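You operate a simulated robot arm through the tools that you are given. There is no shell and no other tool. Be economical: measure what you need, move in short steps, check, and stop when the job is done.

You run a simulated two-armed robot. Do the job below in one go: nothing can be reset, and whatever is moved stays where it is left.

JOB
Stack the blue dye cartridge from the flat end of the bench on top of the red dye cartridge. Put the bag on the top of the steel table away on the shelf under the feed bench. Put the scoop cup on the top of the wooden table away on the flat end of the bench. Count the sleeves on the top of the wooden table, then put as many of the fuses from the top of the wooden table on the deck before the grooved roller. Any order will do. Set down upright: bag, scoop cup.

Only the result counts: the job must be done as asked and must still hold three seconds after the hand-in. Knocking over, shifting, dropping, spilling or breaking anything else fails it.

ROBOT AND FRAMES
Two 7-joint arms with two-finger parallel grippers on one trunk, on a base that drives. Base frame: it is fixed to the floor where the robot stands at the start and does not move with it; the origin is under the middle of the robot, x ahead of it, y to its left, z up. Units: m, rad, N and s.
The left shoulder is at the start at [0.05, 0.177, 1.204], the right one opposite. With the tool pointing down near the work surface each hand reaches from about 0.1 to 0.68 m from the robot's upright axis, wherever it stands, measured 20 degrees to its own side. Places, roughly: bag [-0.25, 2.75, 0.75]; deck before the grooved roller [2.7, 0.2, 0.9]; dye cartridge [1, 0, 1]; flat end of the bench [1.4, 0.2, 0.9]; fuse [1, 2.75, 0.75]; scoop cup (7x7x8 cm) [1.9, 2.7, 0.8]; shelf under the feed bench (300x24 cm) [9.2, 2.86, 0.16]; sleeve (6x6x9 cm) [0.9, 3, 0.8]. Payload 3.43 kg a hand.
The TCP of each hand is the grasp point between the finger pads, 0.034 m short of the fingertips. In the tool frame z runs along the fingers and y along their closing line. Largest opening 0.128 m; finger width 0.024, thickness 0.012; the body of the gripper, 0.048 by 0.13 m, starts 0.096 m behind the TCP.
Orientation is told as [roll, pitch, yaw] about the base's x, y, z axes, in that order, counted from this pose: with the fingers straight down and closing along the base's y, the tool's x points along the base's -x, its y along +y and its z along -z.

CONTROLS
- The arms move only by the tool play_rows. It takes "left_motion", "right_motion" or both (then of equal length, played together; a hand with none holds still); each is a list of rows, each a list of 7 numbers: the shift along the tool's x, y, z in m, then the turn, a rotation vector about the tool's x, y, z in rad, then the gripper command, from -1 (fully open) to 1 (shut), values between in proportion. In form: [[dx, dy, dz, ax, ay, az, gripper], ...]. A call has 1 to 8 rows; each row shifts and turns the commanded pose from where the row before left it, along the tool's axes as they then stand. A row lasts 0.2 s, in which the tool goes at most 0.05 m and 0.15 rad; a call with a longer step from one row to the next is refused whole, and so is a gripper value outside its range. A pose out of reach is approached as far as the arm can. The call stops where the force on the tool passes 40 N (or 10 N more than at its start, if that is more) or the arm is blocked; 0.2 s more then pass. The fingers move at their own pace (about 0.108 m/s each) and stop on an object; they squeeze with about 21 N. The grip force told is the motor's: it shows also when the fingers shut on nothing. Time passes only in rows, and 0.2 s behind the last, so rows that do not move let the fingers close. It gives the time, the measured TCP pose, the force on the tool (base axes), the opening and the grip force at its end, in the units of the frame above (readings bear some noise), with the torque about the TCP (base axes, N m) and any sound that the robot's microphone picked up, and new pictures: "show" is both (left out), scene, wrist or none (wrist: the cameras of the hands that moved).
- Cameras (640 x 400 px; columns grow to the right, rows downward): "scene" is now at [0.1608, 0.0051, 1.3759]; the picture's right is [0.07, -1.00, 0.00], its down [-0.48, -0.03, -0.88] and it looks along [0.88, 0.06, -0.48] (base axes); focal length 214 px, centre (320, 200). "left" rides on the left gripper at [0.076, 0.011, -0.16] in its tool frame; the picture's right is [-0.15, 0.99, 0.00], its down [-0.88, -0.13, -0.46] and it looks along [-0.45, -0.07, 0.89] (tool axes); focal length 234 px, centre (320, 200). "right" rides on the right gripper at [0.076, -0.011, -0.16] in its tool frame; the picture's right is [0.15, 0.99, 0.00], its down [-0.88, 0.13, -0.46] and it looks along [-0.45, 0.07, 0.89] (tool axes); focal length 234 px, centre (320, 200). There is no depth. A picture from a camera that has moved, and an enlarged one, comes with that camera's place and axes in the base frame and with its lens.
- move_column(by): slides the trunk up (or, below 0, down) by that many m; the arms and the scene camera ride with it, the base frame stays. It gives what a move gives, with no picture.
- drive_base(legs): drives the robot by 1 to 6 legs, each [ahead, turn to the left] in m and rad, along the robot's own axes; the way and the turn of a leg run together, so that a leg with both is an arc; at most 1.5 m and 3.142 rad a leg. The arms and the cameras ride along, it lands a little off, and it stops where it bumps. It gives what a move gives, and a new picture of the scene camera.
- head_to(pan, tilt): turns the head with the scene camera to pan (to the left, within 1.396 rad either way) and tilt (down, from -0.506 to 1.204), counted from straight ahead of the robot. It gives what a move gives, and a new picture of the scene camera.
- close_up(camera, box): a new picture of the part [left, top, right, bottom] of that camera's present view, enlarged. The clock stands still meanwhile.
- job_done(): hands the job in; it is judged then, once.

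Go step by step. Nothing tells you exact positions but the pictures and the camera data: compare them with the known pose of the tool, close in by small moves and look again before you grip or let go. The budget is 186 turns and 260 pictures, counting those below and the enlarged ones. Unless the task says otherwise, let go and move clear before handing in, and close with one line.

The tools are called after ">>>" by a JSON object that holds its "api" and its "payload". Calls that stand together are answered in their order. play_rows: Moves the arms, as the interface text tells. Its arguments: {"type":"object","properties":{"left_motion":{"type":"array","items":{"type":"array","items":{"type":"number"}}},"right_motion":{"type":"array","items":{"type":"array","items":{"type":"number"}}},"show":{"type":"string","enum":["both","scene","wrist","none"]}},"required":[]} The other tools are called the same way: move_column (by) slides the trunk up or down; drive_base (legs) drives the base; head_to (pan, tilt) turns the head that bears the scene camera; close_up (camera, box) takes an enlarged picture of a part of a camera's view; job_done () hands the job in.

At the start:

```text
t: 0.0
left_ee_pos: [0.4061, 0.1709, 1.3241]
left_tcp_rot: [0.001, 0.001, 0.002]
left_wrist_force: [0.3, -0.2, 0.2]
left_moment: [0.0, 0.0, -0.01]
left_width: 0.1279
left_grip_force: 0.1
right_ee_pos: [0.3615, -0.0913, 1.2971]
right_tcp_rot: [-0.001, 0.001, 0.001]
right_wrist_force: [-0.6, 0.6, 0.2]
right_moment: [-0.02, 0.0, 0.01]
right_width: 0.1279
right_grip_force: 0.0
trunk travel left (down, up): [-0.375, 0.026]
robot x, y, heading: [-0.0015, 0.0014, 0.001]
head pan, tilt: [0.07, 0.499]
```

scene: 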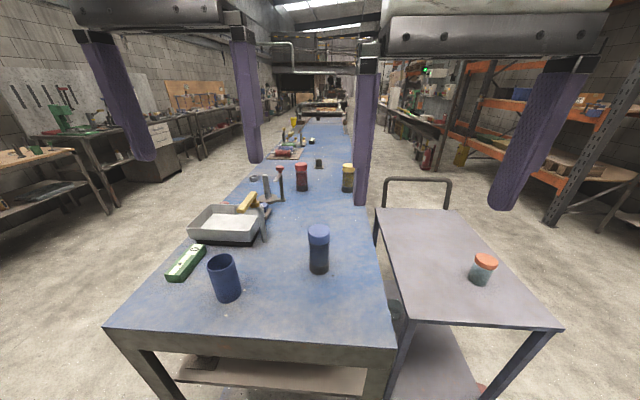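
right: 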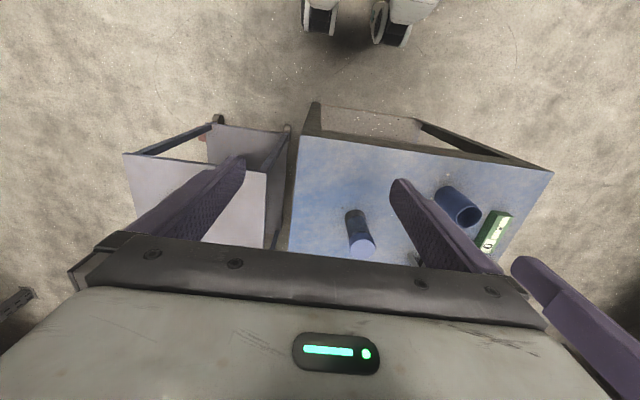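
left: 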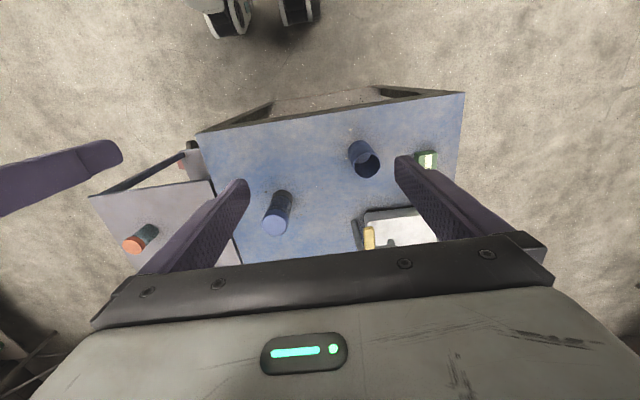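

The bench ahead has the blue cartridge near and red/yellow ones further on. I take a closer look and look left toward the other tables.

>>> {"api": "close_up", "payload": {"camera": "scene", "box": [180, 90, 400, 228]}}

>>> {"api": "head_to", "payload": {"pan": 1.2, "tilt": 0.3}}

```text
2.90 times, centred on (290, 159) of scene
camera zoom: at [0.1608, 0.0051, 1.3759], right [0.07, -1.0, 0.0], down [-0.48, -0.03, -0.88], along [0.88, 0.06, -0.48], focal length 622 px, centre (407, 319)
```

zoom: 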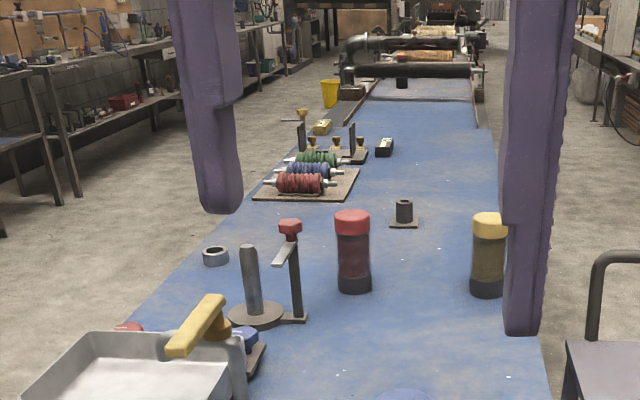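

```text
t: 1.4
left_ee_pos: [0.4069, 0.1708, 1.3237]
left_tcp_rot: [0.001, 0.0, 0.001]
left_wrist_force: [-0.6, -0.3, 0.3]
left_moment: [-0.01, -0.04, 0.02]
left_width: 0.1281
left_grip_force: 0.0
right_ee_pos: [0.3618, -0.091, 1.2977]
right_tcp_rot: [0.0, 0.001, 0.001]
right_wrist_force: [0.6, 0.0, 0.8]
right_moment: [0.0, 0.02, 0.0]
right_width: 0.1279
right_grip_force: 0.1
trunk travel left (down, up): [-0.375, 0.026]
robot x, y, heading: [0.0006, -0.0014, 0.005]
head pan, tilt: [1.201, 0.3]
camera scene: at [0.1038, 0.0858, 1.3942], right [0.93, -0.36, 0.0], down [-0.11, -0.28, -0.96], along [0.35, 0.89, -0.3], focal length 214 px, centre (320, 200)
```

scene: 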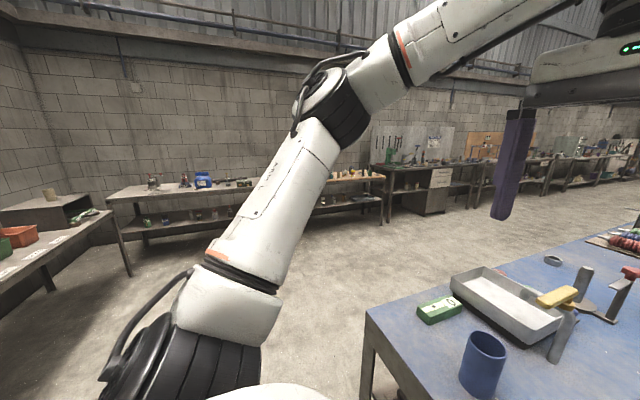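

>>> {"api": "drive_base", "payload": {"legs": [[0.08, 0.3]]}}

>>> {"api": "head_to", "payload": {"pan": -0.25, "tilt": 0.7}}

```text
t: 2.7
left_ee_pos: [0.4164, 0.2955, 1.3242]
left_tcp_rot: [-0.002, 0.0, 0.301]
left_wrist_force: [-0.1, -0.2, -0.8]
left_moment: [-0.04, 0.01, 0.02]
left_width: 0.1278
left_grip_force: 0.1
right_ee_pos: [0.4497, 0.0317, 1.2975]
right_tcp_rot: [-0.001, -0.001, 0.301]
right_wrist_force: [0.6, -0.3, 1.2]
right_moment: [-0.03, -0.01, 0.02]
right_width: 0.1281
right_grip_force: 0.1
trunk travel left (down, up): [-0.375, 0.026]
robot x, y, heading: [0.0794, 0.0145, 0.302]
head pan, tilt: [1.201, 0.3]
camera scene: at [0.1511, 0.1251, 1.3941], right [1.0, -0.07, 0.0], down [-0.02, -0.3, -0.96], along [0.07, 0.95, -0.3], focal length 214 px, centre (320, 200)
```

scene: 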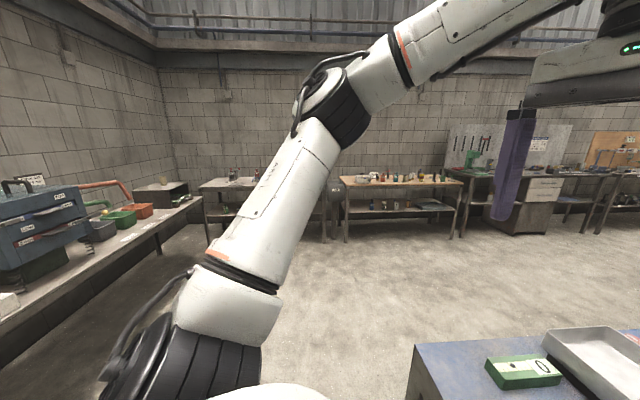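

```text
t: 4.3
left_ee_pos: [0.416, 0.2952, 1.3246]
left_tcp_rot: [0.0, 0.0, 0.3]
left_wrist_force: [0.1, -0.8, 0.2]
left_moment: [0.02, 0.01, -0.04]
left_width: 0.1277
left_grip_force: 0.1
right_ee_pos: [0.4494, 0.032, 1.2967]
right_tcp_rot: [-0.001, 0.0, 0.3]
right_wrist_force: [-0.1, -0.6, 0.2]
right_moment: [-0.02, 0.02, -0.03]
right_width: 0.1277
right_grip_force: 0.1
trunk travel left (down, up): [-0.375, 0.026]
robot x, y, heading: [0.0779, 0.0102, 0.303]
head pan, tilt: [-0.25, 0.7]
camera scene: at [0.2293, 0.0357, 1.3581], right [0.05, -1.0, 0.0], down [-0.64, -0.03, -0.77], along [0.76, 0.04, -0.64], focal length 214 px, centre (320, 200)
```

scene: 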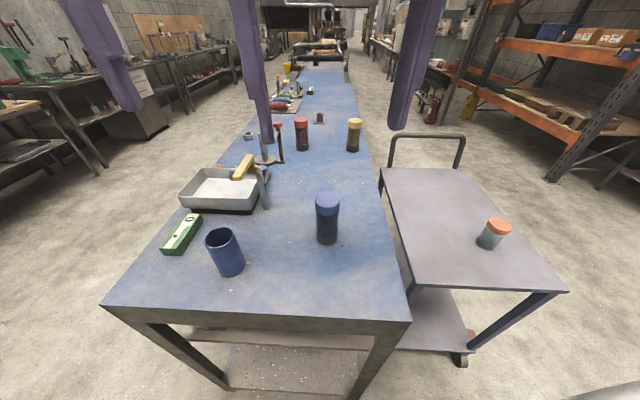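

>>> {"api": "play_rows", "payload": {"right_motion": [[-0.032, -0.009, 0.027, 0, 0, 0, -1], [-0.032, -0.009, 0.027, 0, 0, 0, -1], [-0.032, -0.009, 0.027, 0, 0, 0, -1], [-0.032, -0.009, 0.027, 0, 0, 0, -1], [-0.032, -0.009, 0.027, 0, 0, 0, -1]]}}

```text
t: 5.5
left_ee_pos: [0.4159, 0.294, 1.3248]
left_tcp_rot: [-0.001, 0.001, 0.303]
left_wrist_force: [0.8, 0.1, -0.2]
left_moment: [0.01, 0.02, -0.01]
left_width: 0.1283
left_grip_force: 0.0
right_ee_pos: [0.6163, 0.0354, 1.1624]
right_tcp_rot: [-0.001, 0.0, 0.301]
right_wrist_force: [-0.8, -0.2, -0.4]
right_moment: [-0.01, 0.01, -0.01]
right_width: 0.1283
right_grip_force: 0.2
trunk travel left (down, up): [-0.375, 0.026]
robot x, y, heading: [0.0805, 0.0096, 0.302]
head pan, tilt: [-0.25, 0.7]
camera scene: at [0.2301, 0.0356, 1.358], right [0.05, -1.0, 0.0], down [-0.64, -0.03, -0.76], along [0.76, 0.04, -0.64], focal length 214 px, centre (320, 200)
camera right: at [0.5481, 0.0028, 1.3228], right [-0.43, 0.9, 0.0], down [0.8, 0.39, 0.46], along [0.41, 0.2, -0.89], focal length 234 px, centre (320, 200)
```

scene: 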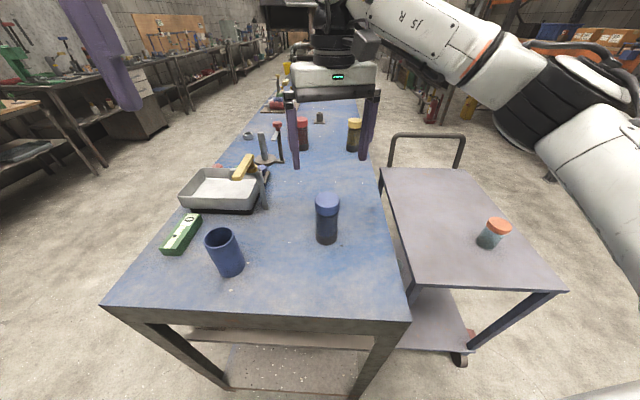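
right: 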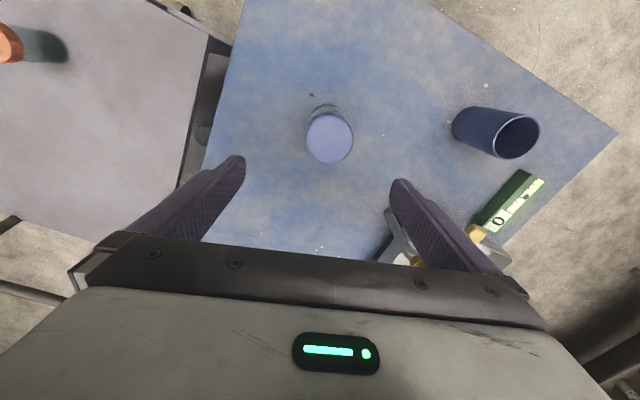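

>>> {"api": "close_up", "payload": {"camera": "scene", "box": [280, 180, 376, 252]}}

>>> {"api": "close_up", "payload": {"camera": "right", "box": [260, 80, 400, 180]}}

```text
5.56 times, centred on (328, 216) of scene
camera zoom: at [0.2301, 0.0356, 1.358], right [0.05, -1.0, 0.0], down [-0.64, -0.03, -0.76], along [0.76, 0.04, -0.64], focal length 1192 px, centre (276, 111)
```

zoom: 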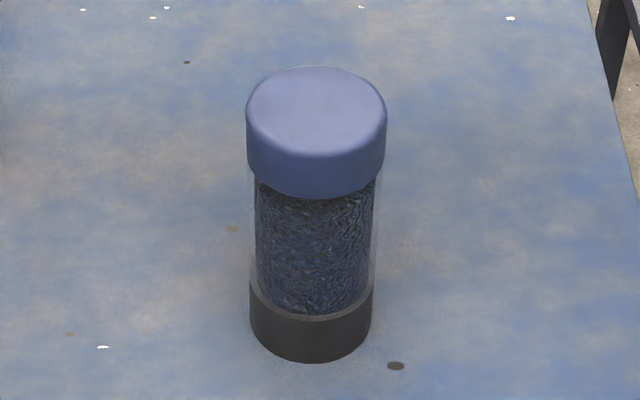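

```text
4.00 times, centred on (330, 130) of right
camera zoom: at [0.5481, 0.0028, 1.3228], right [-0.43, 0.9, 0.0], down [0.8, 0.39, 0.46], along [0.41, 0.2, -0.89], focal length 937 px, centre (280, 480)
```

zoom: 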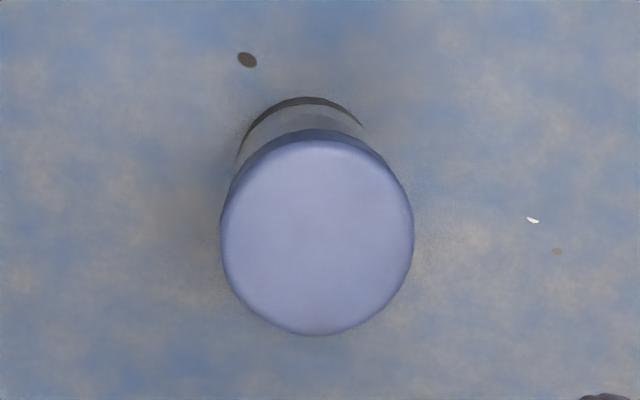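

>>> {"api": "play_rows", "payload": {"right_motion": [[0.014, 0.0085, 0.01, 0, 0, 0, -1], [0, 0, 0.04, 0, 0, 0, -1], [0, 0, 0.04, 0, 0, 0, -1], [0, 0, 0.04, 0, 0, 0, -1], [0, 0, 0.032, 0, 0, 0, -1]]}}

```text
t: 6.7
left_ee_pos: [0.4145, 0.2947, 1.3235]
left_tcp_rot: [-0.002, 0.0, 0.301]
left_wrist_force: [0.4, -0.2, 0.6]
left_moment: [0.0, 0.01, -0.01]
left_width: 0.128
left_grip_force: 0.1
right_ee_pos: [0.5992, 0.0422, 1.0009]
right_tcp_rot: [0.001, -0.001, 0.299]
right_wrist_force: [0.0, -0.1, -0.2]
right_moment: [-0.02, 0.02, -0.03]
right_width: 0.128
right_grip_force: 0.0
trunk travel left (down, up): [-0.375, 0.026]
robot x, y, heading: [0.0781, 0.0113, 0.3]
head pan, tilt: [-0.25, 0.7]
camera scene: at [0.2295, 0.0357, 1.3581], right [0.05, -1.0, 0.0], down [-0.64, -0.03, -0.76], along [0.76, 0.04, -0.64], focal length 214 px, centre (320, 200)
camera right: at [0.5307, 0.0096, 1.1609], right [-0.43, 0.9, 0.0], down [0.8, 0.39, 0.46], along [0.41, 0.2, -0.89], focal length 234 px, centre (320, 200)
```

scene: 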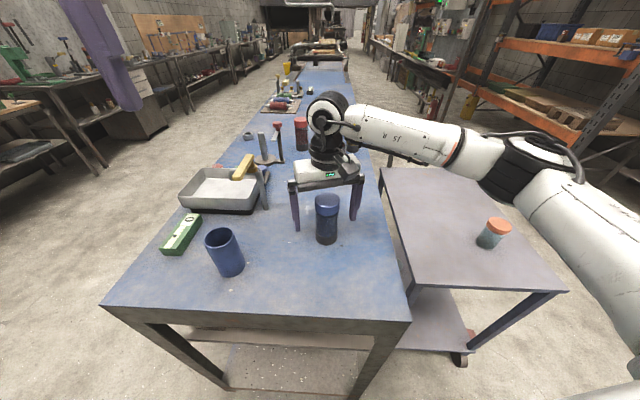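
right: 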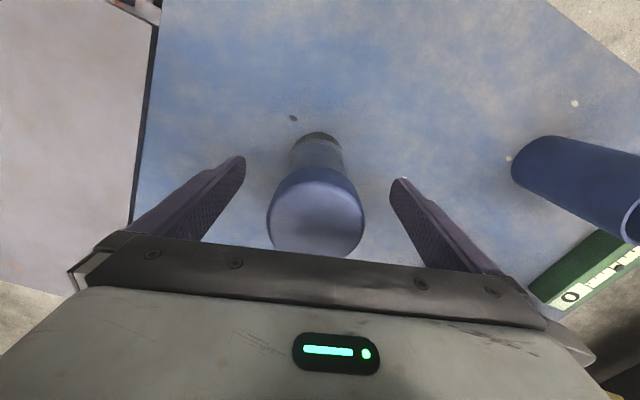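

>>> {"api": "play_rows", "payload": {"right_motion": [[0.002, -0.002, 0.012, 0, 0, 0, -1], [0, 0, 0, 0, 0, 0, 0.5], [0, 0, 0, 0, 0, 0, 1], [0, 0, 0, 0, 0, 0, 1], [0, 0, 0, 0, 0, 0, 1]]}}

```text
t: 7.9
left_ee_pos: [0.4149, 0.2956, 1.3239]
left_tcp_rot: [-0.001, 0.001, 0.303]
left_wrist_force: [1.0, -0.5, -0.3]
left_moment: [0.01, -0.01, -0.03]
left_width: 0.1283
left_grip_force: 0.0
right_ee_pos: [0.5981, 0.0382, 0.9894]
right_tcp_rot: [-0.001, -0.001, 0.3]
right_wrist_force: [-0.7, -0.5, 0.2]
right_moment: [0.1, 0.01, 0.02]
right_width: 0.057
right_grip_force: 20.8
trunk travel left (down, up): [-0.375, 0.026]
robot x, y, heading: [0.0754, 0.0115, 0.302]
head pan, tilt: [-0.25, 0.7]
camera scene: at [0.2293, 0.0357, 1.3581], right [0.05, -1.0, 0.0], down [-0.64, -0.03, -0.76], along [0.76, 0.04, -0.64], focal length 214 px, centre (320, 200)
camera right: at [0.5303, 0.0063, 1.149], right [-0.43, 0.9, 0.0], down [0.8, 0.39, 0.46], along [0.41, 0.2, -0.89], focal length 234 px, centre (320, 200)
```

scene: 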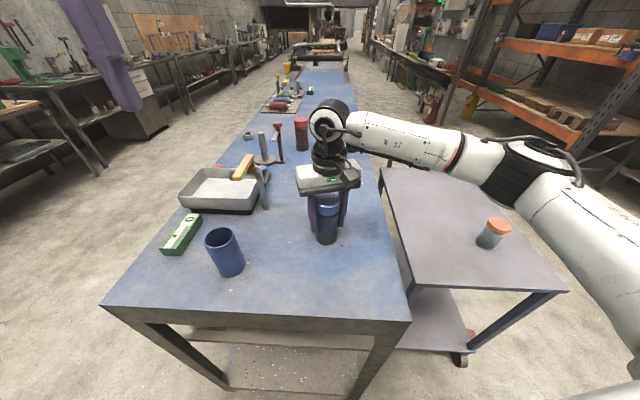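
right: 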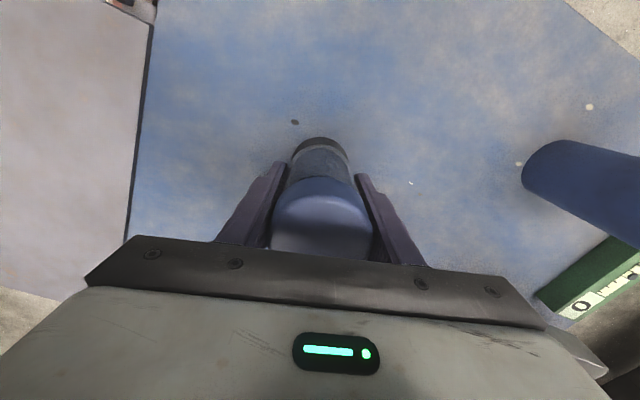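

>>> {"api": "play_rows", "payload": {"right_motion": [[0, 0, -0.03, 0, 0, 0, 1], [0, 0, -0.045, 0, 0, 0, 1], [0, 0, -0.045, 0, 0, 0, 1], [0.01, 0, -0.045, 0, 0, 0, 1], [0.03, 0, -0.039, 0, 0, 0, 1], [0.03, 0, -0.039, 0, 0, 0, 1], [0.04, 0, -0.02, 0, 0, 0, 1], [0.04, 0, 0, 0, 0, 0, 1]], "show": "wrist"}}

>>> {"api": "drive_base", "payload": {"legs": [[-0.5, 0.0], [0, 1.0], [1.0, 0]]}}

```text
t: 9.7
left_ee_pos: [0.4155, 0.2943, 1.3253]
left_tcp_rot: [0.0, 0.001, 0.302]
left_wrist_force: [0.2, -0.2, 0.0]
left_moment: [0.03, -0.01, -0.03]
left_width: 0.1279
left_grip_force: 0.0
right_ee_pos: [0.4536, -0.007, 1.2525]
right_tcp_rot: [-0.001, -0.002, 0.298]
right_wrist_force: [-1.0, 0.2, -1.2]
right_moment: [0.0, -0.01, -0.03]
right_width: 0.057
right_grip_force: 21.1
trunk travel left (down, up): [-0.375, 0.026]
robot x, y, heading: [0.0759, 0.0121, 0.297]
head pan, tilt: [-0.25, 0.7]
camera right: at [0.3856, -0.0393, 1.4121], right [-0.43, 0.9, 0.0], down [0.8, 0.38, 0.46], along [0.41, 0.2, -0.89], focal length 234 px, centre (320, 200)
```

right: 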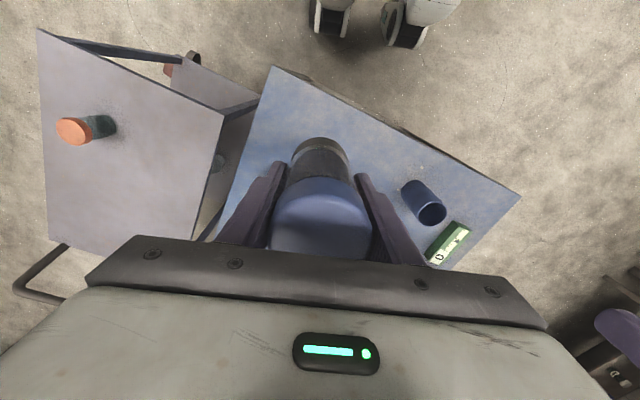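

```text
t: 19.9
left_ee_pos: [-0.1634, 1.265, 1.3247]
left_tcp_rot: [-0.002, -0.001, 1.296]
left_wrist_force: [-0.3, -0.2, 1.0]
left_moment: [-0.01, 0.02, 0.0]
left_width: 0.1277
left_grip_force: 0.1
right_ee_pos: [0.1112, 1.1333, 1.2534]
right_tcp_rot: [0.001, -0.001, 1.293]
right_wrist_force: [0.0, 0.4, -1.1]
right_moment: [-0.02, 0.03, 0.0]
right_width: 0.0569
right_grip_force: 20.6
trunk travel left (down, up): [-0.375, 0.026]
robot x, y, heading: [-0.1106, 0.8264, 1.292]
head pan, tilt: [-0.25, 0.7]
camera scene: at [-0.0478, 0.9666, 1.358], right [0.86, -0.5, 0.0], down [-0.32, -0.56, -0.76], along [0.38, 0.66, -0.64], focal length 214 px, centre (320, 200)
```

scene: 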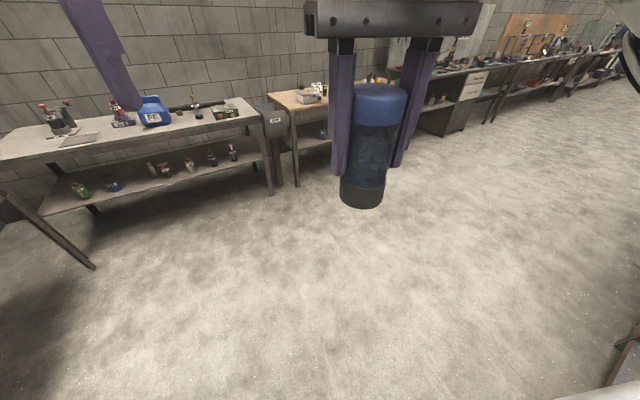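

>>> {"api": "drive_base", "payload": {"legs": [[0.25, 0], [0, -1.29], [1.08, 0], [0, -1.25]]}}

>>> {"api": "head_to", "payload": {"pan": -0.2, "tilt": 0.7}}

```text
t: 33.1
left_ee_pos: [1.3298, 0.7706, 1.325]
left_tcp_rot: [-0.004, 0.002, -1.219]
left_wrist_force: [0.2, 0.1, 0.3]
left_moment: [-0.04, 0.0, -0.01]
left_width: 0.1281
left_grip_force: 0.2
right_ee_pos: [1.0318, 0.7167, 1.2519]
right_tcp_rot: [0.001, -0.001, -1.221]
right_wrist_force: [-0.4, -1.2, -2.6]
right_moment: [0.04, 0.0, -0.02]
right_width: 0.057
right_grip_force: 20.6
trunk travel left (down, up): [-0.375, 0.026]
robot x, y, heading: [1.0319, 1.0951, -1.224]
head pan, tilt: [-0.25, 0.7]
camera scene: at [1.0631, 0.9434, 1.3581], right [-1.0, -0.1, 0.0], down [-0.06, 0.64, -0.76], along [0.08, -0.76, -0.64], focal length 214 px, centre (320, 200)
```

scene: 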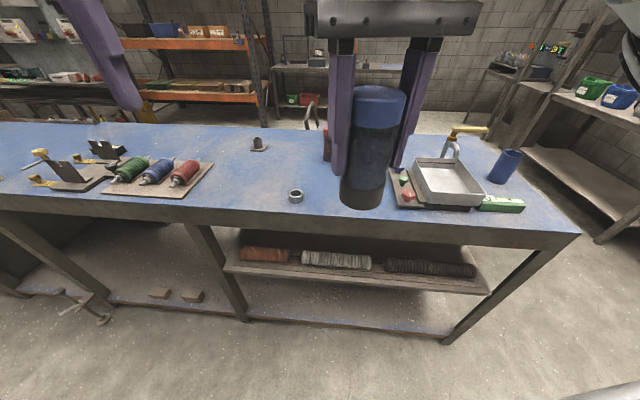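

```text
t: 33.7
left_ee_pos: [1.3293, 0.771, 1.3236]
left_tcp_rot: [-0.003, -0.001, -1.221]
left_wrist_force: [0.2, -0.3, 1.1]
left_moment: [0.02, 0.02, 0.0]
left_width: 0.1281
left_grip_force: 0.1
right_ee_pos: [1.031, 0.7174, 1.2524]
right_tcp_rot: [0.0, 0.001, -1.222]
right_wrist_force: [-0.5, -0.3, -1.8]
right_moment: [0.01, -0.02, 0.02]
right_width: 0.0571
right_grip_force: 21.0
trunk travel left (down, up): [-0.375, 0.026]
robot x, y, heading: [1.0305, 1.096, -1.217]
head pan, tilt: [-0.201, 0.7]
camera scene: at [1.0674, 0.944, 1.3581], right [-0.99, -0.15, 0.0], down [-0.1, 0.64, -0.76], along [0.11, -0.76, -0.64], focal length 214 px, centre (320, 200)
```

scene: 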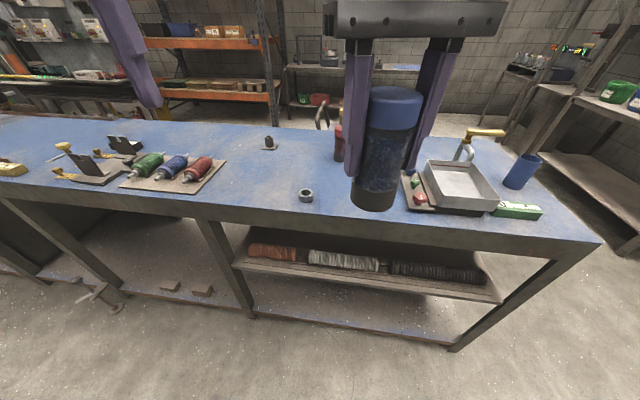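

>>> {"api": "drive_base", "payload": {"legs": [[0.25, 0]]}}

>>> {"api": "close_up", "payload": {"camera": "right", "box": [0, 0, 640, 400]}}

>>> {"api": "close_up", "payload": {"camera": "left", "box": [0, 0, 640, 400]}}

```text
t: 35.5
left_ee_pos: [1.4158, 0.5382, 1.3244]
left_tcp_rot: [-0.001, -0.001, -1.221]
left_wrist_force: [-0.5, -0.1, -0.5]
left_moment: [0.02, -0.01, 0.01]
left_width: 0.128
left_grip_force: 0.0
right_ee_pos: [1.1167, 0.4837, 1.2516]
right_tcp_rot: [0.001, 0.0, -1.22]
right_wrist_force: [0.3, -1.2, -1.9]
right_moment: [0.01, 0.01, 0.01]
right_width: 0.0569
right_grip_force: 21.3
trunk travel left (down, up): [-0.375, 0.026]
robot x, y, heading: [1.1181, 0.8634, -1.218]
head pan, tilt: [-0.201, 0.7]
camera scene: at [1.1528, 0.7103, 1.358], right [-0.99, -0.15, 0.0], down [-0.1, 0.64, -0.76], along [0.11, -0.76, -0.64], focal length 214 px, centre (320, 200)
```

scene: 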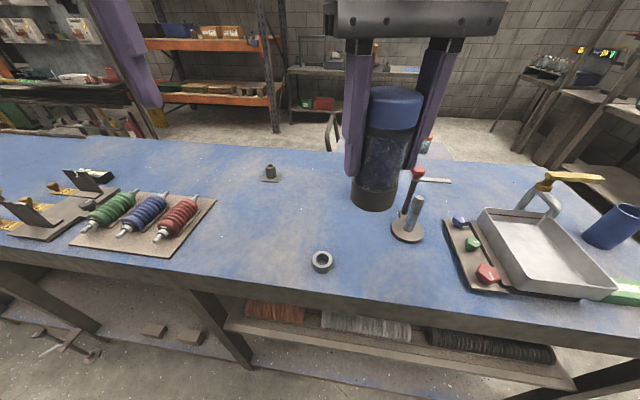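

```text
1.00 times, centred on (320, 200) of right (not enlarged: the box is as wide or as high as the picture)
camera zoom: at [1.0803, 0.5511, 1.4117], right [0.88, 0.48, 0.0], down [0.42, -0.78, 0.46], along [0.22, -0.4, -0.89], focal length 234 px, centre (320, 200)
```

zoom: 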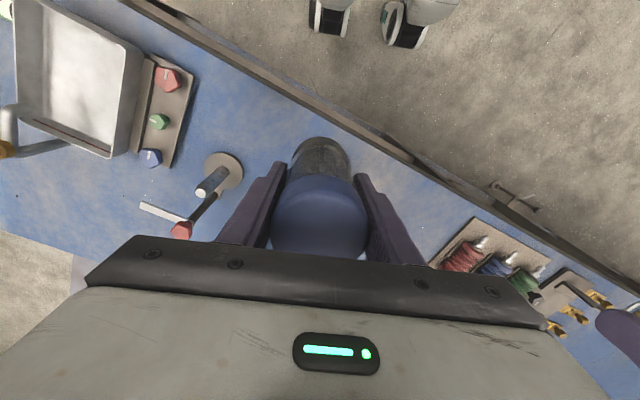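

```text
1.00 times, centred on (320, 200) of left (not enlarged: the box is as wide or as high as the picture)
camera zoom: at [1.399, 0.6131, 1.4847], right [0.98, 0.2, 0.0], down [0.18, -0.87, 0.46], along [0.09, -0.45, -0.89], focal length 234 px, centre (320, 200)
```

zoom: 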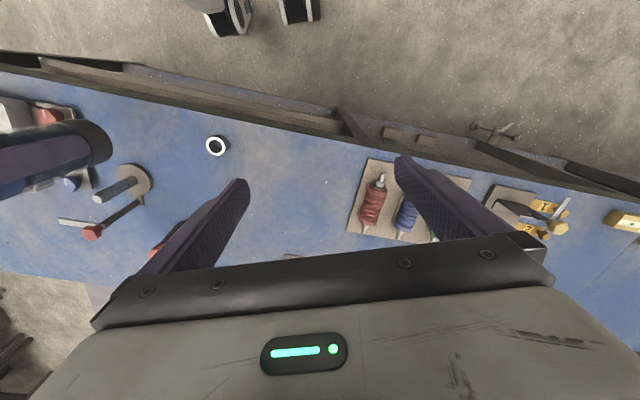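

>>> {"api": "play_rows", "payload": {"right_motion": [[0, 0.045, 0, 0, 0, 0, 1], [0, 0.045, 0, 0, 0, 0, 1], [0, 0.04, 0, 0, 0, 0, 1]]}}

>>> {"api": "close_up", "payload": {"camera": "scene", "box": [300, 130, 460, 250]}}

```text
t: 36.3
left_ee_pos: [1.4172, 0.5392, 1.3251]
left_tcp_rot: [-0.001, 0.0, -1.219]
left_wrist_force: [0.1, -0.1, 0.5]
left_moment: [0.0, 0.02, 0.0]
left_width: 0.1279
left_grip_force: 0.1
right_ee_pos: [1.242, 0.5294, 1.2516]
right_tcp_rot: [-0.003, 0.0, -1.223]
right_wrist_force: [-0.5, 0.0, -2.4]
right_moment: [0.0, 0.05, -0.05]
right_width: 0.0569
right_grip_force: 21.2
trunk travel left (down, up): [-0.375, 0.026]
robot x, y, heading: [1.1157, 0.8618, -1.22]
head pan, tilt: [-0.201, 0.7]
camera scene: at [1.154, 0.7113, 1.3581], right [-0.99, -0.15, 0.0], down [-0.1, 0.64, -0.77], along [0.11, -0.76, -0.64], focal length 214 px, centre (320, 200)
camera right: at [1.2053, 0.5984, 1.4113], right [0.88, 0.48, 0.0], down [0.42, -0.78, 0.46], along [0.22, -0.4, -0.89], focal length 234 px, centre (320, 200)
```

scene: 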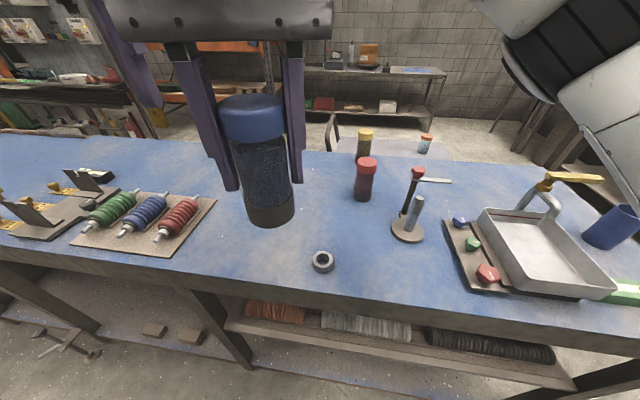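
right: 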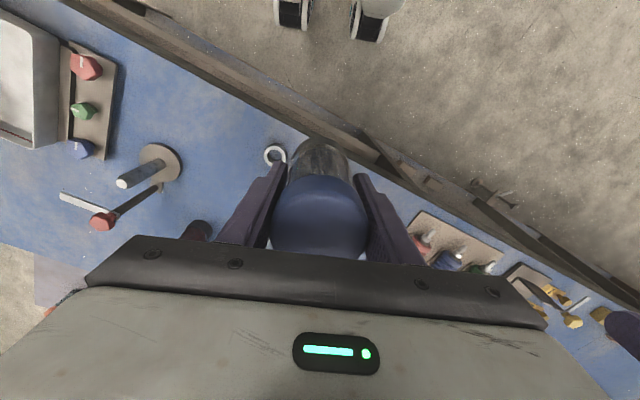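

```text
3.33 times, centred on (380, 190) of scene
camera zoom: at [1.154, 0.7113, 1.3581], right [-0.99, -0.15, 0.0], down [-0.1, 0.64, -0.77], along [0.11, -0.76, -0.64], focal length 715 px, centre (120, 233)
```

zoom: 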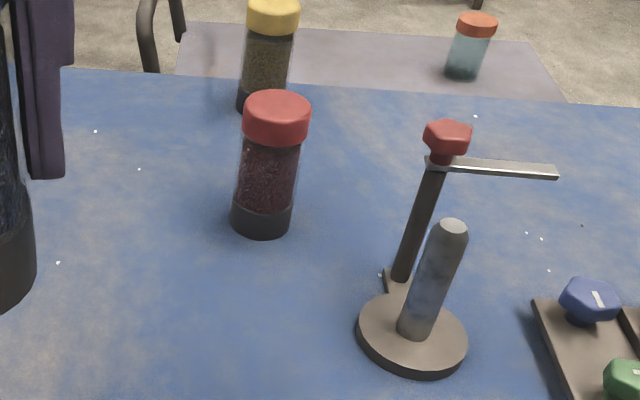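

>>> {"api": "play_rows", "payload": {"left_motion": [[0, 0, 0, 0, 0, 0, 1], [0, 0, 0, 0, 0, 0, 1], [0, 0, 0, 0, 0, 0, 1]], "show": "none"}}

>>> {"api": "close_up", "payload": {"camera": "left", "box": [80, 180, 240, 280]}}

```text
t: 37.1
left_ee_pos: [1.4149, 0.5386, 1.3252]
left_tcp_rot: [-0.002, -0.001, -1.22]
left_wrist_force: [0.6, -0.5, -0.3]
left_moment: [0.01, 0.01, 0.01]
left_width: 0.0
left_grip_force: 20.6
right_ee_pos: [1.2395, 0.5296, 1.2511]
right_tcp_rot: [0.0, 0.001, -1.22]
right_wrist_force: [-0.8, 0.1, -1.0]
right_moment: [0.01, 0.0, -0.01]
right_width: 0.0572
right_grip_force: 21.4
trunk travel left (down, up): [-0.375, 0.026]
robot x, y, heading: [1.1158, 0.8605, -1.217]
head pan, tilt: [-0.201, 0.7]
```

```text
4.00 times, centred on (160, 230) of left
camera zoom: at [1.3989, 0.6138, 1.4849], right [0.98, 0.2, 0.0], down [0.18, -0.87, 0.46], along [0.09, -0.45, -0.89], focal length 937 px, centre (960, 80)
```

zoom: 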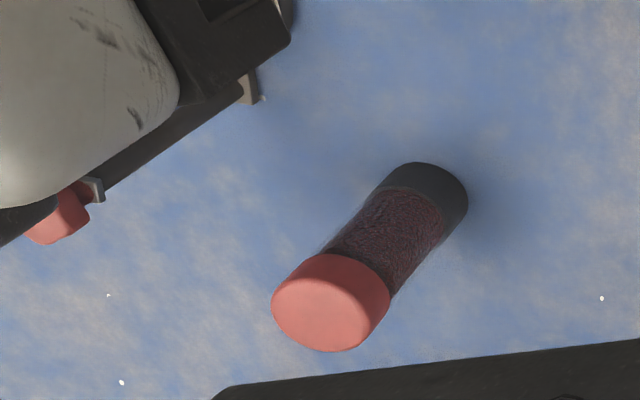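

>>> {"api": "play_rows", "payload": {"right_motion": [[-0.03626, -0.03171, 0, 0, 0, 0, 1], [-0.03626, -0.03171, 0, 0, 0, 0, 1], [-0.03626, -0.03171, 0, 0, 0, 0, 1], [-0.03626, -0.03171, 0, 0, 0, 0, 1], [-0.03626, -0.03171, 0, 0, 0, 0, 1], [-0.03626, -0.03171, 0, 0, 0, 0, 1], [-0.03626, -0.03171, 0, 0, 0, 0, 1], [-0.03626, -0.03171, 0, 0, 0, 0, 1]], "show": "none"}}

>>> {"api": "play_rows", "payload": {"right_motion": [[0, 0, 0.04, 0, 0, 0, 1], [0, 0, 0.03, 0, 0, 0, 1], [0, 0, 0, 0, 0, 0, 1]], "show": "none"}}

>>> {"api": "close_up", "payload": {"camera": "scene", "box": [280, 90, 460, 225]}}

>>> {"api": "close_up", "payload": {"camera": "left", "box": [80, 180, 240, 280]}}

```text
t: 38.9
left_ee_pos: [1.413, 0.5378, 1.324]
left_tcp_rot: [0.002, -0.001, -1.22]
left_wrist_force: [-0.3, 0.5, 0.3]
left_moment: [-0.01, -0.01, 0.01]
left_width: 0.0001
left_grip_force: 21.0
right_ee_pos: [1.1094, 0.224, 1.2421]
right_tcp_rot: [0.0, -0.002, -1.22]
right_wrist_force: [-0.2, -0.3, -2.5]
right_moment: [0.02, 0.0, 0.01]
right_width: 0.0571
right_grip_force: 21.1
right hand out of reach, approached as far as the arm can: row 7, 8
trunk travel left (down, up): [-0.375, 0.026]
robot x, y, heading: [1.1164, 0.8623, -1.224]
head pan, tilt: [-0.201, 0.7]
```

```text
t: 39.7
left_ee_pos: [1.4153, 0.5387, 1.325]
left_tcp_rot: [-0.003, -0.002, -1.22]
left_wrist_force: [0.1, 0.1, -0.8]
left_moment: [0.0, -0.03, -0.03]
left_width: 0.0002
left_grip_force: 20.6
right_ee_pos: [1.1104, 0.2244, 1.1716]
right_tcp_rot: [0.001, 0.0, -1.221]
right_wrist_force: [0.0, 0.4, -1.1]
right_moment: [0.0, -0.03, 0.02]
right_width: 0.0571
right_grip_force: 20.6
trunk travel left (down, up): [-0.375, 0.026]
robot x, y, heading: [1.1155, 0.8622, -1.225]
head pan, tilt: [-0.201, 0.7]
```

```text
2.96 times, centred on (370, 158) of scene
camera zoom: at [1.1524, 0.7109, 1.3581], right [-0.99, -0.15, 0.0], down [-0.1, 0.64, -0.76], along [0.11, -0.76, -0.64], focal length 636 px, centre (172, 326)
```

zoom: 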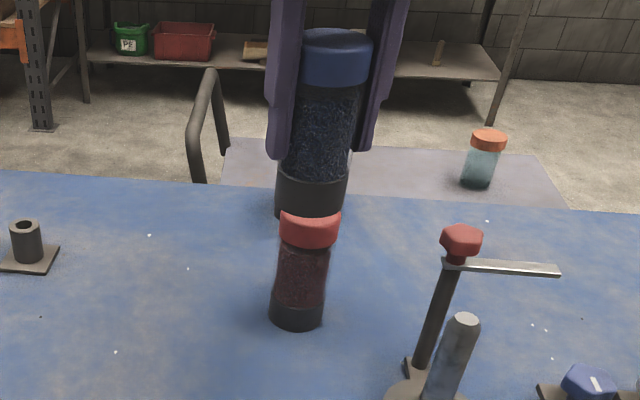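

```text
4.00 times, centred on (160, 230) of left
camera zoom: at [1.3985, 0.6138, 1.485], right [0.98, 0.2, 0.0], down [0.18, -0.87, 0.46], along [0.09, -0.45, -0.89], focal length 937 px, centre (960, 80)
```

zoom: 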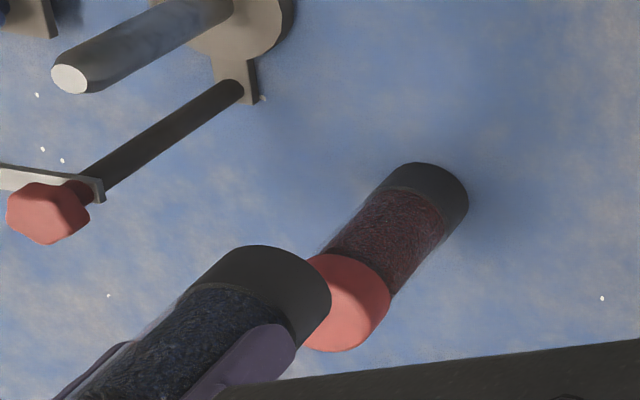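

>>> {"api": "play_rows", "payload": {"right_motion": [[0, 0, -0.03, 0, 0, 0, 1]], "show": "none"}}

>>> {"api": "drive_base", "payload": {"legs": [[0.06, 0]]}}

```text
t: 40.1
left_ee_pos: [1.4158, 0.539, 1.3255]
left_tcp_rot: [-0.001, -0.001, -1.219]
left_wrist_force: [-0.8, 0.1, 0.6]
left_moment: [-0.04, -0.02, 0.02]
left_width: 0.0
left_grip_force: 20.9
right_ee_pos: [1.1091, 0.2261, 1.2001]
right_tcp_rot: [0.001, -0.001, -1.22]
right_wrist_force: [0.9, 0.1, -2.5]
right_moment: [-0.01, -0.01, -0.01]
right_width: 0.0569
right_grip_force: 20.9
trunk travel left (down, up): [-0.375, 0.026]
robot x, y, heading: [1.115, 0.8634, -1.219]
head pan, tilt: [-0.201, 0.7]
```

```text
t: 41.1
left_ee_pos: [1.4357, 0.4814, 1.3236]
left_tcp_rot: [-0.003, 0.0, -1.219]
left_wrist_force: [-0.4, -0.9, -0.7]
left_moment: [0.03, 0.03, 0.02]
left_width: 0.0001
left_grip_force: 21.1
right_ee_pos: [1.1304, 0.1689, 1.1983]
right_tcp_rot: [0.0, -0.001, -1.22]
right_wrist_force: [0.2, -0.9, -1.5]
right_moment: [0.06, 0.01, 0.01]
right_width: 0.0571
right_grip_force: 21.1
trunk travel left (down, up): [-0.375, 0.026]
robot x, y, heading: [1.1386, 0.8055, -1.221]
head pan, tilt: [-0.201, 0.7]
camera scene: at [1.1736, 0.6538, 1.3579], right [-0.99, -0.15, 0.0], down [-0.1, 0.64, -0.76], along [0.11, -0.76, -0.65], focal length 214 px, centre (320, 200)
```

scene: 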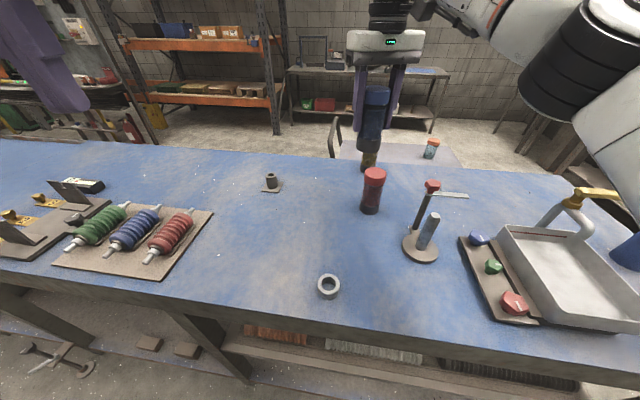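

>>> {"api": "play_rows", "payload": {"right_motion": [[0.0109, -0.027, 0, 0, 0, 0, 1], [0, 0, 0.03, 0, 0, 0, 1], [0, 0, 0, 0, 0, 0, 1]], "show": "none"}}

>>> {"api": "close_up", "payload": {"camera": "scene", "box": [305, 95, 465, 215]}}

>>> {"api": "close_up", "payload": {"camera": "left", "box": [80, 160, 240, 260]}}

```text
t: 41.9
left_ee_pos: [1.4361, 0.4829, 1.3255]
left_tcp_rot: [-0.001, -0.003, -1.218]
left_wrist_force: [0.5, 0.2, -0.4]
left_moment: [-0.01, -0.03, 0.0]
left_width: 0.0
left_grip_force: 20.6
right_ee_pos: [1.1011, 0.1705, 1.1682]
right_tcp_rot: [0.002, -0.003, -1.221]
right_wrist_force: [0.2, -0.8, -1.5]
right_moment: [-0.02, -0.02, 0.04]
right_width: 0.057
right_grip_force: 21.0
trunk travel left (down, up): [-0.375, 0.026]
robot x, y, heading: [1.1371, 0.8013, -1.22]
head pan, tilt: [-0.201, 0.7]
```

```text
3.33 times, centred on (385, 155) of scene
camera zoom: at [1.173, 0.6553, 1.3582], right [-0.99, -0.15, 0.0], down [-0.1, 0.64, -0.77], along [0.11, -0.76, -0.64], focal length 715 px, centre (103, 350)
```

zoom: 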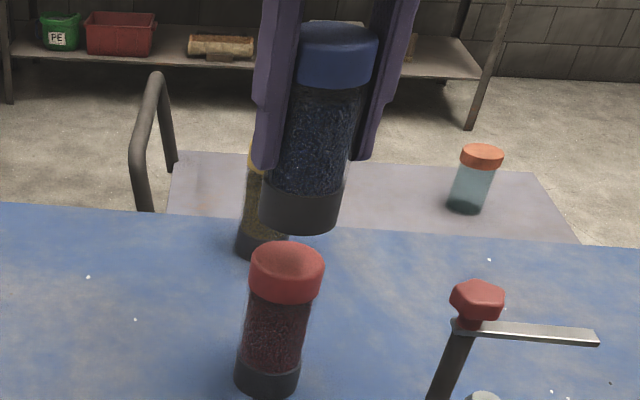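

```text
4.00 times, centred on (160, 210) of left
camera zoom: at [1.4191, 0.5586, 1.4851], right [0.98, 0.2, 0.0], down [0.18, -0.87, 0.46], along [0.09, -0.45, -0.89], focal length 937 px, centre (960, 160)
```

zoom: 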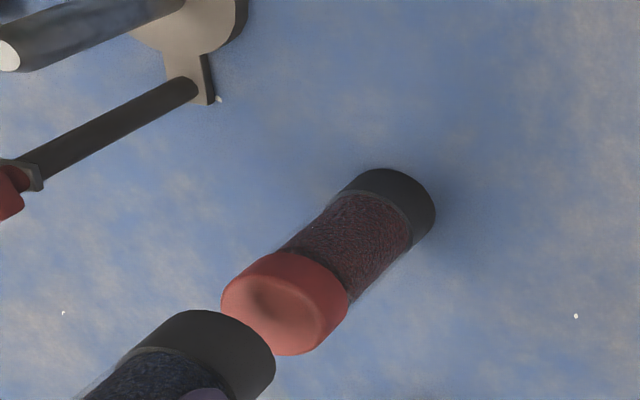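

>>> {"api": "play_rows", "payload": {"right_motion": [[-0.0029, 0.0021, 0.01, 0, 0, 0, 1], [0, 0, 0.022, 0, 0, 0, 1], [0, 0, 0, 0, 0, 0, 1]], "show": "none"}}

>>> {"api": "close_up", "payload": {"camera": "scene", "box": [335, 125, 431, 197]}}

>>> {"api": "close_up", "payload": {"camera": "left", "box": [100, 185, 196, 245]}}

```text
t: 42.7
left_ee_pos: [1.4361, 0.4829, 1.3254]
left_tcp_rot: [-0.002, 0.0, -1.218]
left_wrist_force: [-0.9, 1.2, 0.0]
left_moment: [0.02, 0.01, -0.01]
left_width: 0.0
left_grip_force: 21.3
right_ee_pos: [1.105, 0.1682, 1.1379]
right_tcp_rot: [0.001, -0.001, -1.221]
right_wrist_force: [-0.4, 0.1, -2.4]
right_moment: [0.03, -0.01, -0.03]
right_width: 0.057
right_grip_force: 20.7
trunk travel left (down, up): [-0.375, 0.026]
robot x, y, heading: [1.137, 0.8024, -1.218]
head pan, tilt: [-0.201, 0.7]
```

```text
5.56 times, centred on (383, 161) of scene
camera zoom: at [1.1734, 0.6551, 1.3581], right [-0.99, -0.15, 0.0], down [-0.1, 0.64, -0.77], along [0.11, -0.76, -0.64], focal length 1192 px, centre (-30, 417)
```

zoom: 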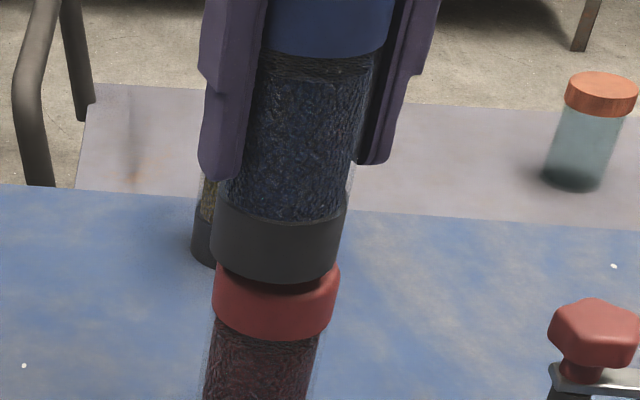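

```text
6.67 times, centred on (148, 215) of left
camera zoom: at [1.4197, 0.5583, 1.4849], right [0.98, 0.2, 0.0], down [0.18, -0.87, 0.46], along [0.09, -0.45, -0.89], focal length 1561 px, centre (1467, 100)
```

zoom: 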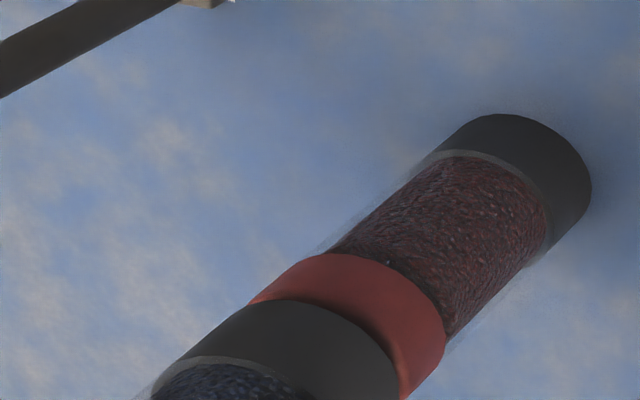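

>>> {"api": "play_rows", "payload": {"right_motion": [[-0.001, 0, 0.004, 0, 0, 0, 1], [0, 0, 0.004, 0, 0, 0, 1], [0, 0, 0, 0, 0, 0, 1]], "show": "none"}}

>>> {"api": "close_up", "payload": {"camera": "scene", "box": [335, 125, 431, 197]}}

```text
t: 43.5
left_ee_pos: [1.4347, 0.4828, 1.325]
left_tcp_rot: [-0.003, 0.0, -1.218]
left_wrist_force: [0.0, -0.2, -1.0]
left_moment: [0.01, 0.03, -0.04]
left_width: 0.0
left_grip_force: 20.5
right_ee_pos: [1.1048, 0.1673, 1.1305]
right_tcp_rot: [-0.001, 0.0, -1.22]
right_wrist_force: [0.6, -0.2, -2.5]
right_moment: [-0.01, 0.01, -0.01]
right_width: 0.0569
right_grip_force: 20.9
trunk travel left (down, up): [-0.375, 0.026]
robot x, y, heading: [1.1367, 0.807, -1.218]
head pan, tilt: [-0.201, 0.7]
```

```text
5.56 times, centred on (383, 161) of scene
camera zoom: at [1.1733, 0.6548, 1.3581], right [-0.99, -0.15, 0.0], down [-0.1, 0.64, -0.76], along [0.11, -0.76, -0.64], focal length 1192 px, centre (-30, 417)
```

zoom: 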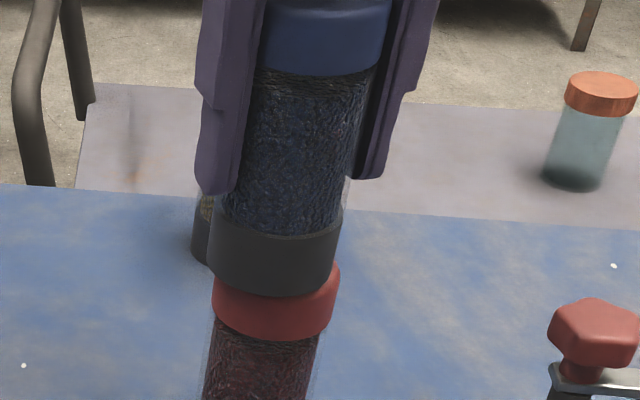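

>>> {"api": "play_rows", "payload": {"right_motion": [[0, 0, 0.003, 0, 0, 0, 1], [0, 0, 0.003, 0, 0, 0, 1], [0, 0, 0, 0, 0, 0, 1]], "show": "none"}}

>>> {"api": "close_up", "payload": {"camera": "scene", "box": [335, 125, 431, 197]}}

```text
t: 44.3
left_ee_pos: [1.4357, 0.485, 1.3248]
left_tcp_rot: [-0.001, -0.001, -1.219]
left_wrist_force: [0.4, -0.5, 0.0]
left_moment: [0.02, -0.02, 0.01]
left_width: 0.0001
left_grip_force: 21.3
right_ee_pos: [1.105, 0.1675, 1.1267]
right_tcp_rot: [0.001, -0.007, -1.221]
right_wrist_force: [-2.1, -1.7, 16.1]
right_moment: [-0.33, 0.19, -0.06]
right_width: 0.057
right_grip_force: 20.1
trunk travel left (down, up): [-0.375, 0.026]
robot x, y, heading: [1.1386, 0.8054, -1.222]
head pan, tilt: [-0.201, 0.7]
```

```text
5.56 times, centred on (383, 161) of scene
camera zoom: at [1.1731, 0.6565, 1.3586], right [-0.99, -0.15, 0.0], down [-0.1, 0.64, -0.77], along [0.11, -0.76, -0.64], focal length 1192 px, centre (-30, 417)
```

zoom: 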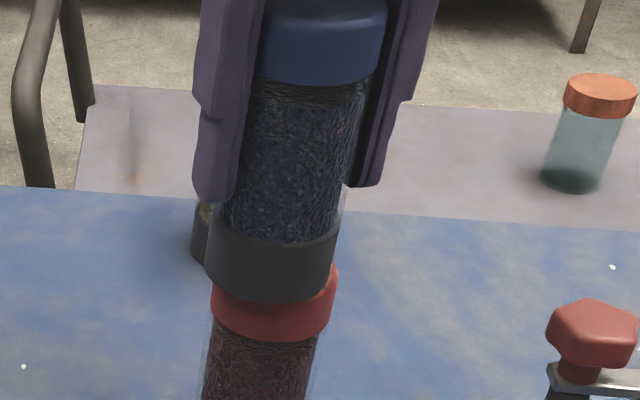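

>>> {"api": "close_up", "payload": {"camera": "left", "box": [100, 185, 196, 245]}}

>>> {"api": "close_up", "payload": {"camera": "right", "box": [200, 80, 440, 230]}}

```text
6.67 times, centred on (148, 215) of left
camera zoom: at [1.4193, 0.5598, 1.4856], right [0.98, 0.2, 0.0], down [0.18, -0.87, 0.46], along [0.09, -0.45, -0.89], focal length 1561 px, centre (1467, 100)
```

zoom: 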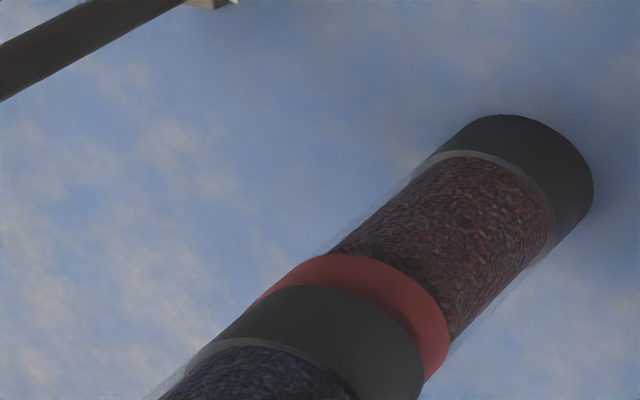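

```text
2.67 times, centred on (320, 155) of right
camera zoom: at [1.0686, 0.2367, 1.2865], right [0.88, 0.48, 0.0], down [0.42, -0.78, 0.46], along [0.22, -0.41, -0.89], focal length 624 px, centre (320, 320)
```

zoom: 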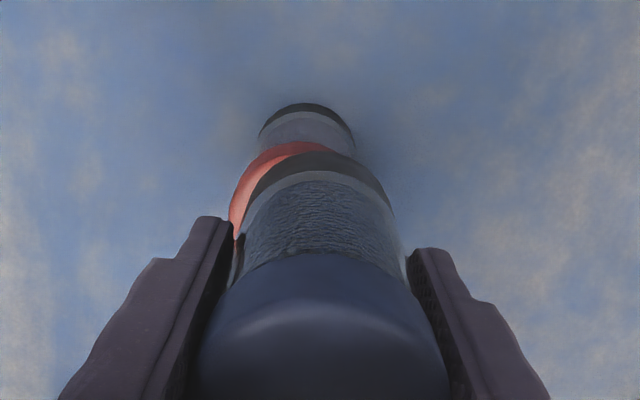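

>>> {"api": "play_rows", "payload": {"right_motion": [[0, 0, -0.01, 0, 0, 0, 1], [-0.0031, -0.0059, 0, 0, 0, 0, 1], [0, 0, 0.006, 0, 0, 0, 1], [0, 0, 0.003, 0, 0, 0, 1], [0, 0, 0, 0, 0, 0, 1]], "show": "none"}}

>>> {"api": "close_up", "payload": {"camera": "right", "box": [200, 80, 440, 230]}}

>>> {"api": "close_up", "payload": {"camera": "scene", "box": [335, 125, 431, 197]}}

```text
t: 45.5
left_ee_pos: [1.4358, 0.4844, 1.3254]
left_tcp_rot: [-0.002, -0.002, -1.218]
left_wrist_force: [0.2, -0.6, 0.6]
left_moment: [0.0, 0.03, -0.02]
left_width: 0.0
left_grip_force: 21.4
right_ee_pos: [1.102, 0.1628, 1.1281]
right_tcp_rot: [0.0, -0.006, -1.22]
right_wrist_force: [-1.8, -1.4, 11.9]
right_moment: [-0.22, 0.14, -0.01]
right_width: 0.0568
right_grip_force: 20.8
trunk travel left (down, up): [-0.375, 0.026]
robot x, y, heading: [1.1397, 0.8088, -1.219]
head pan, tilt: [-0.201, 0.7]
```

```text
2.67 times, centred on (320, 155) of right
camera zoom: at [1.0646, 0.2318, 1.2866], right [0.88, 0.48, 0.0], down [0.42, -0.78, 0.46], along [0.22, -0.4, -0.89], focal length 624 px, centre (320, 320)
```

zoom: 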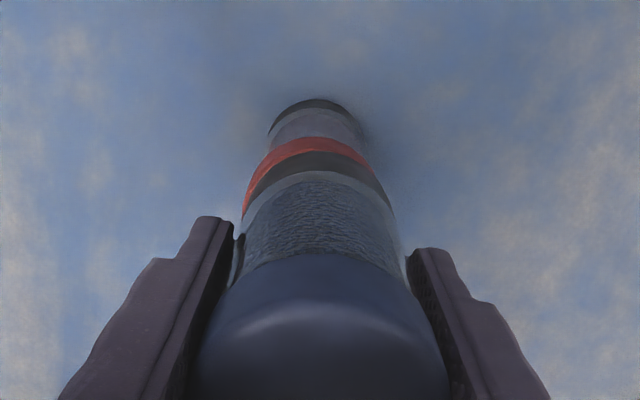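

```text
5.56 times, centred on (383, 161) of scene
camera zoom: at [1.1732, 0.6561, 1.3585], right [-0.99, -0.15, 0.0], down [-0.1, 0.64, -0.77], along [0.11, -0.76, -0.64], focal length 1192 px, centre (-30, 417)
```

zoom: 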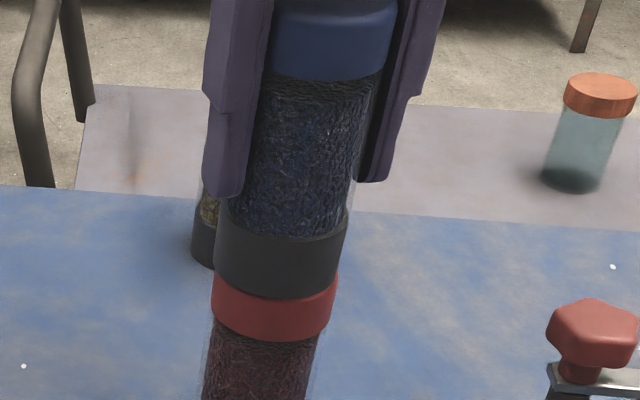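

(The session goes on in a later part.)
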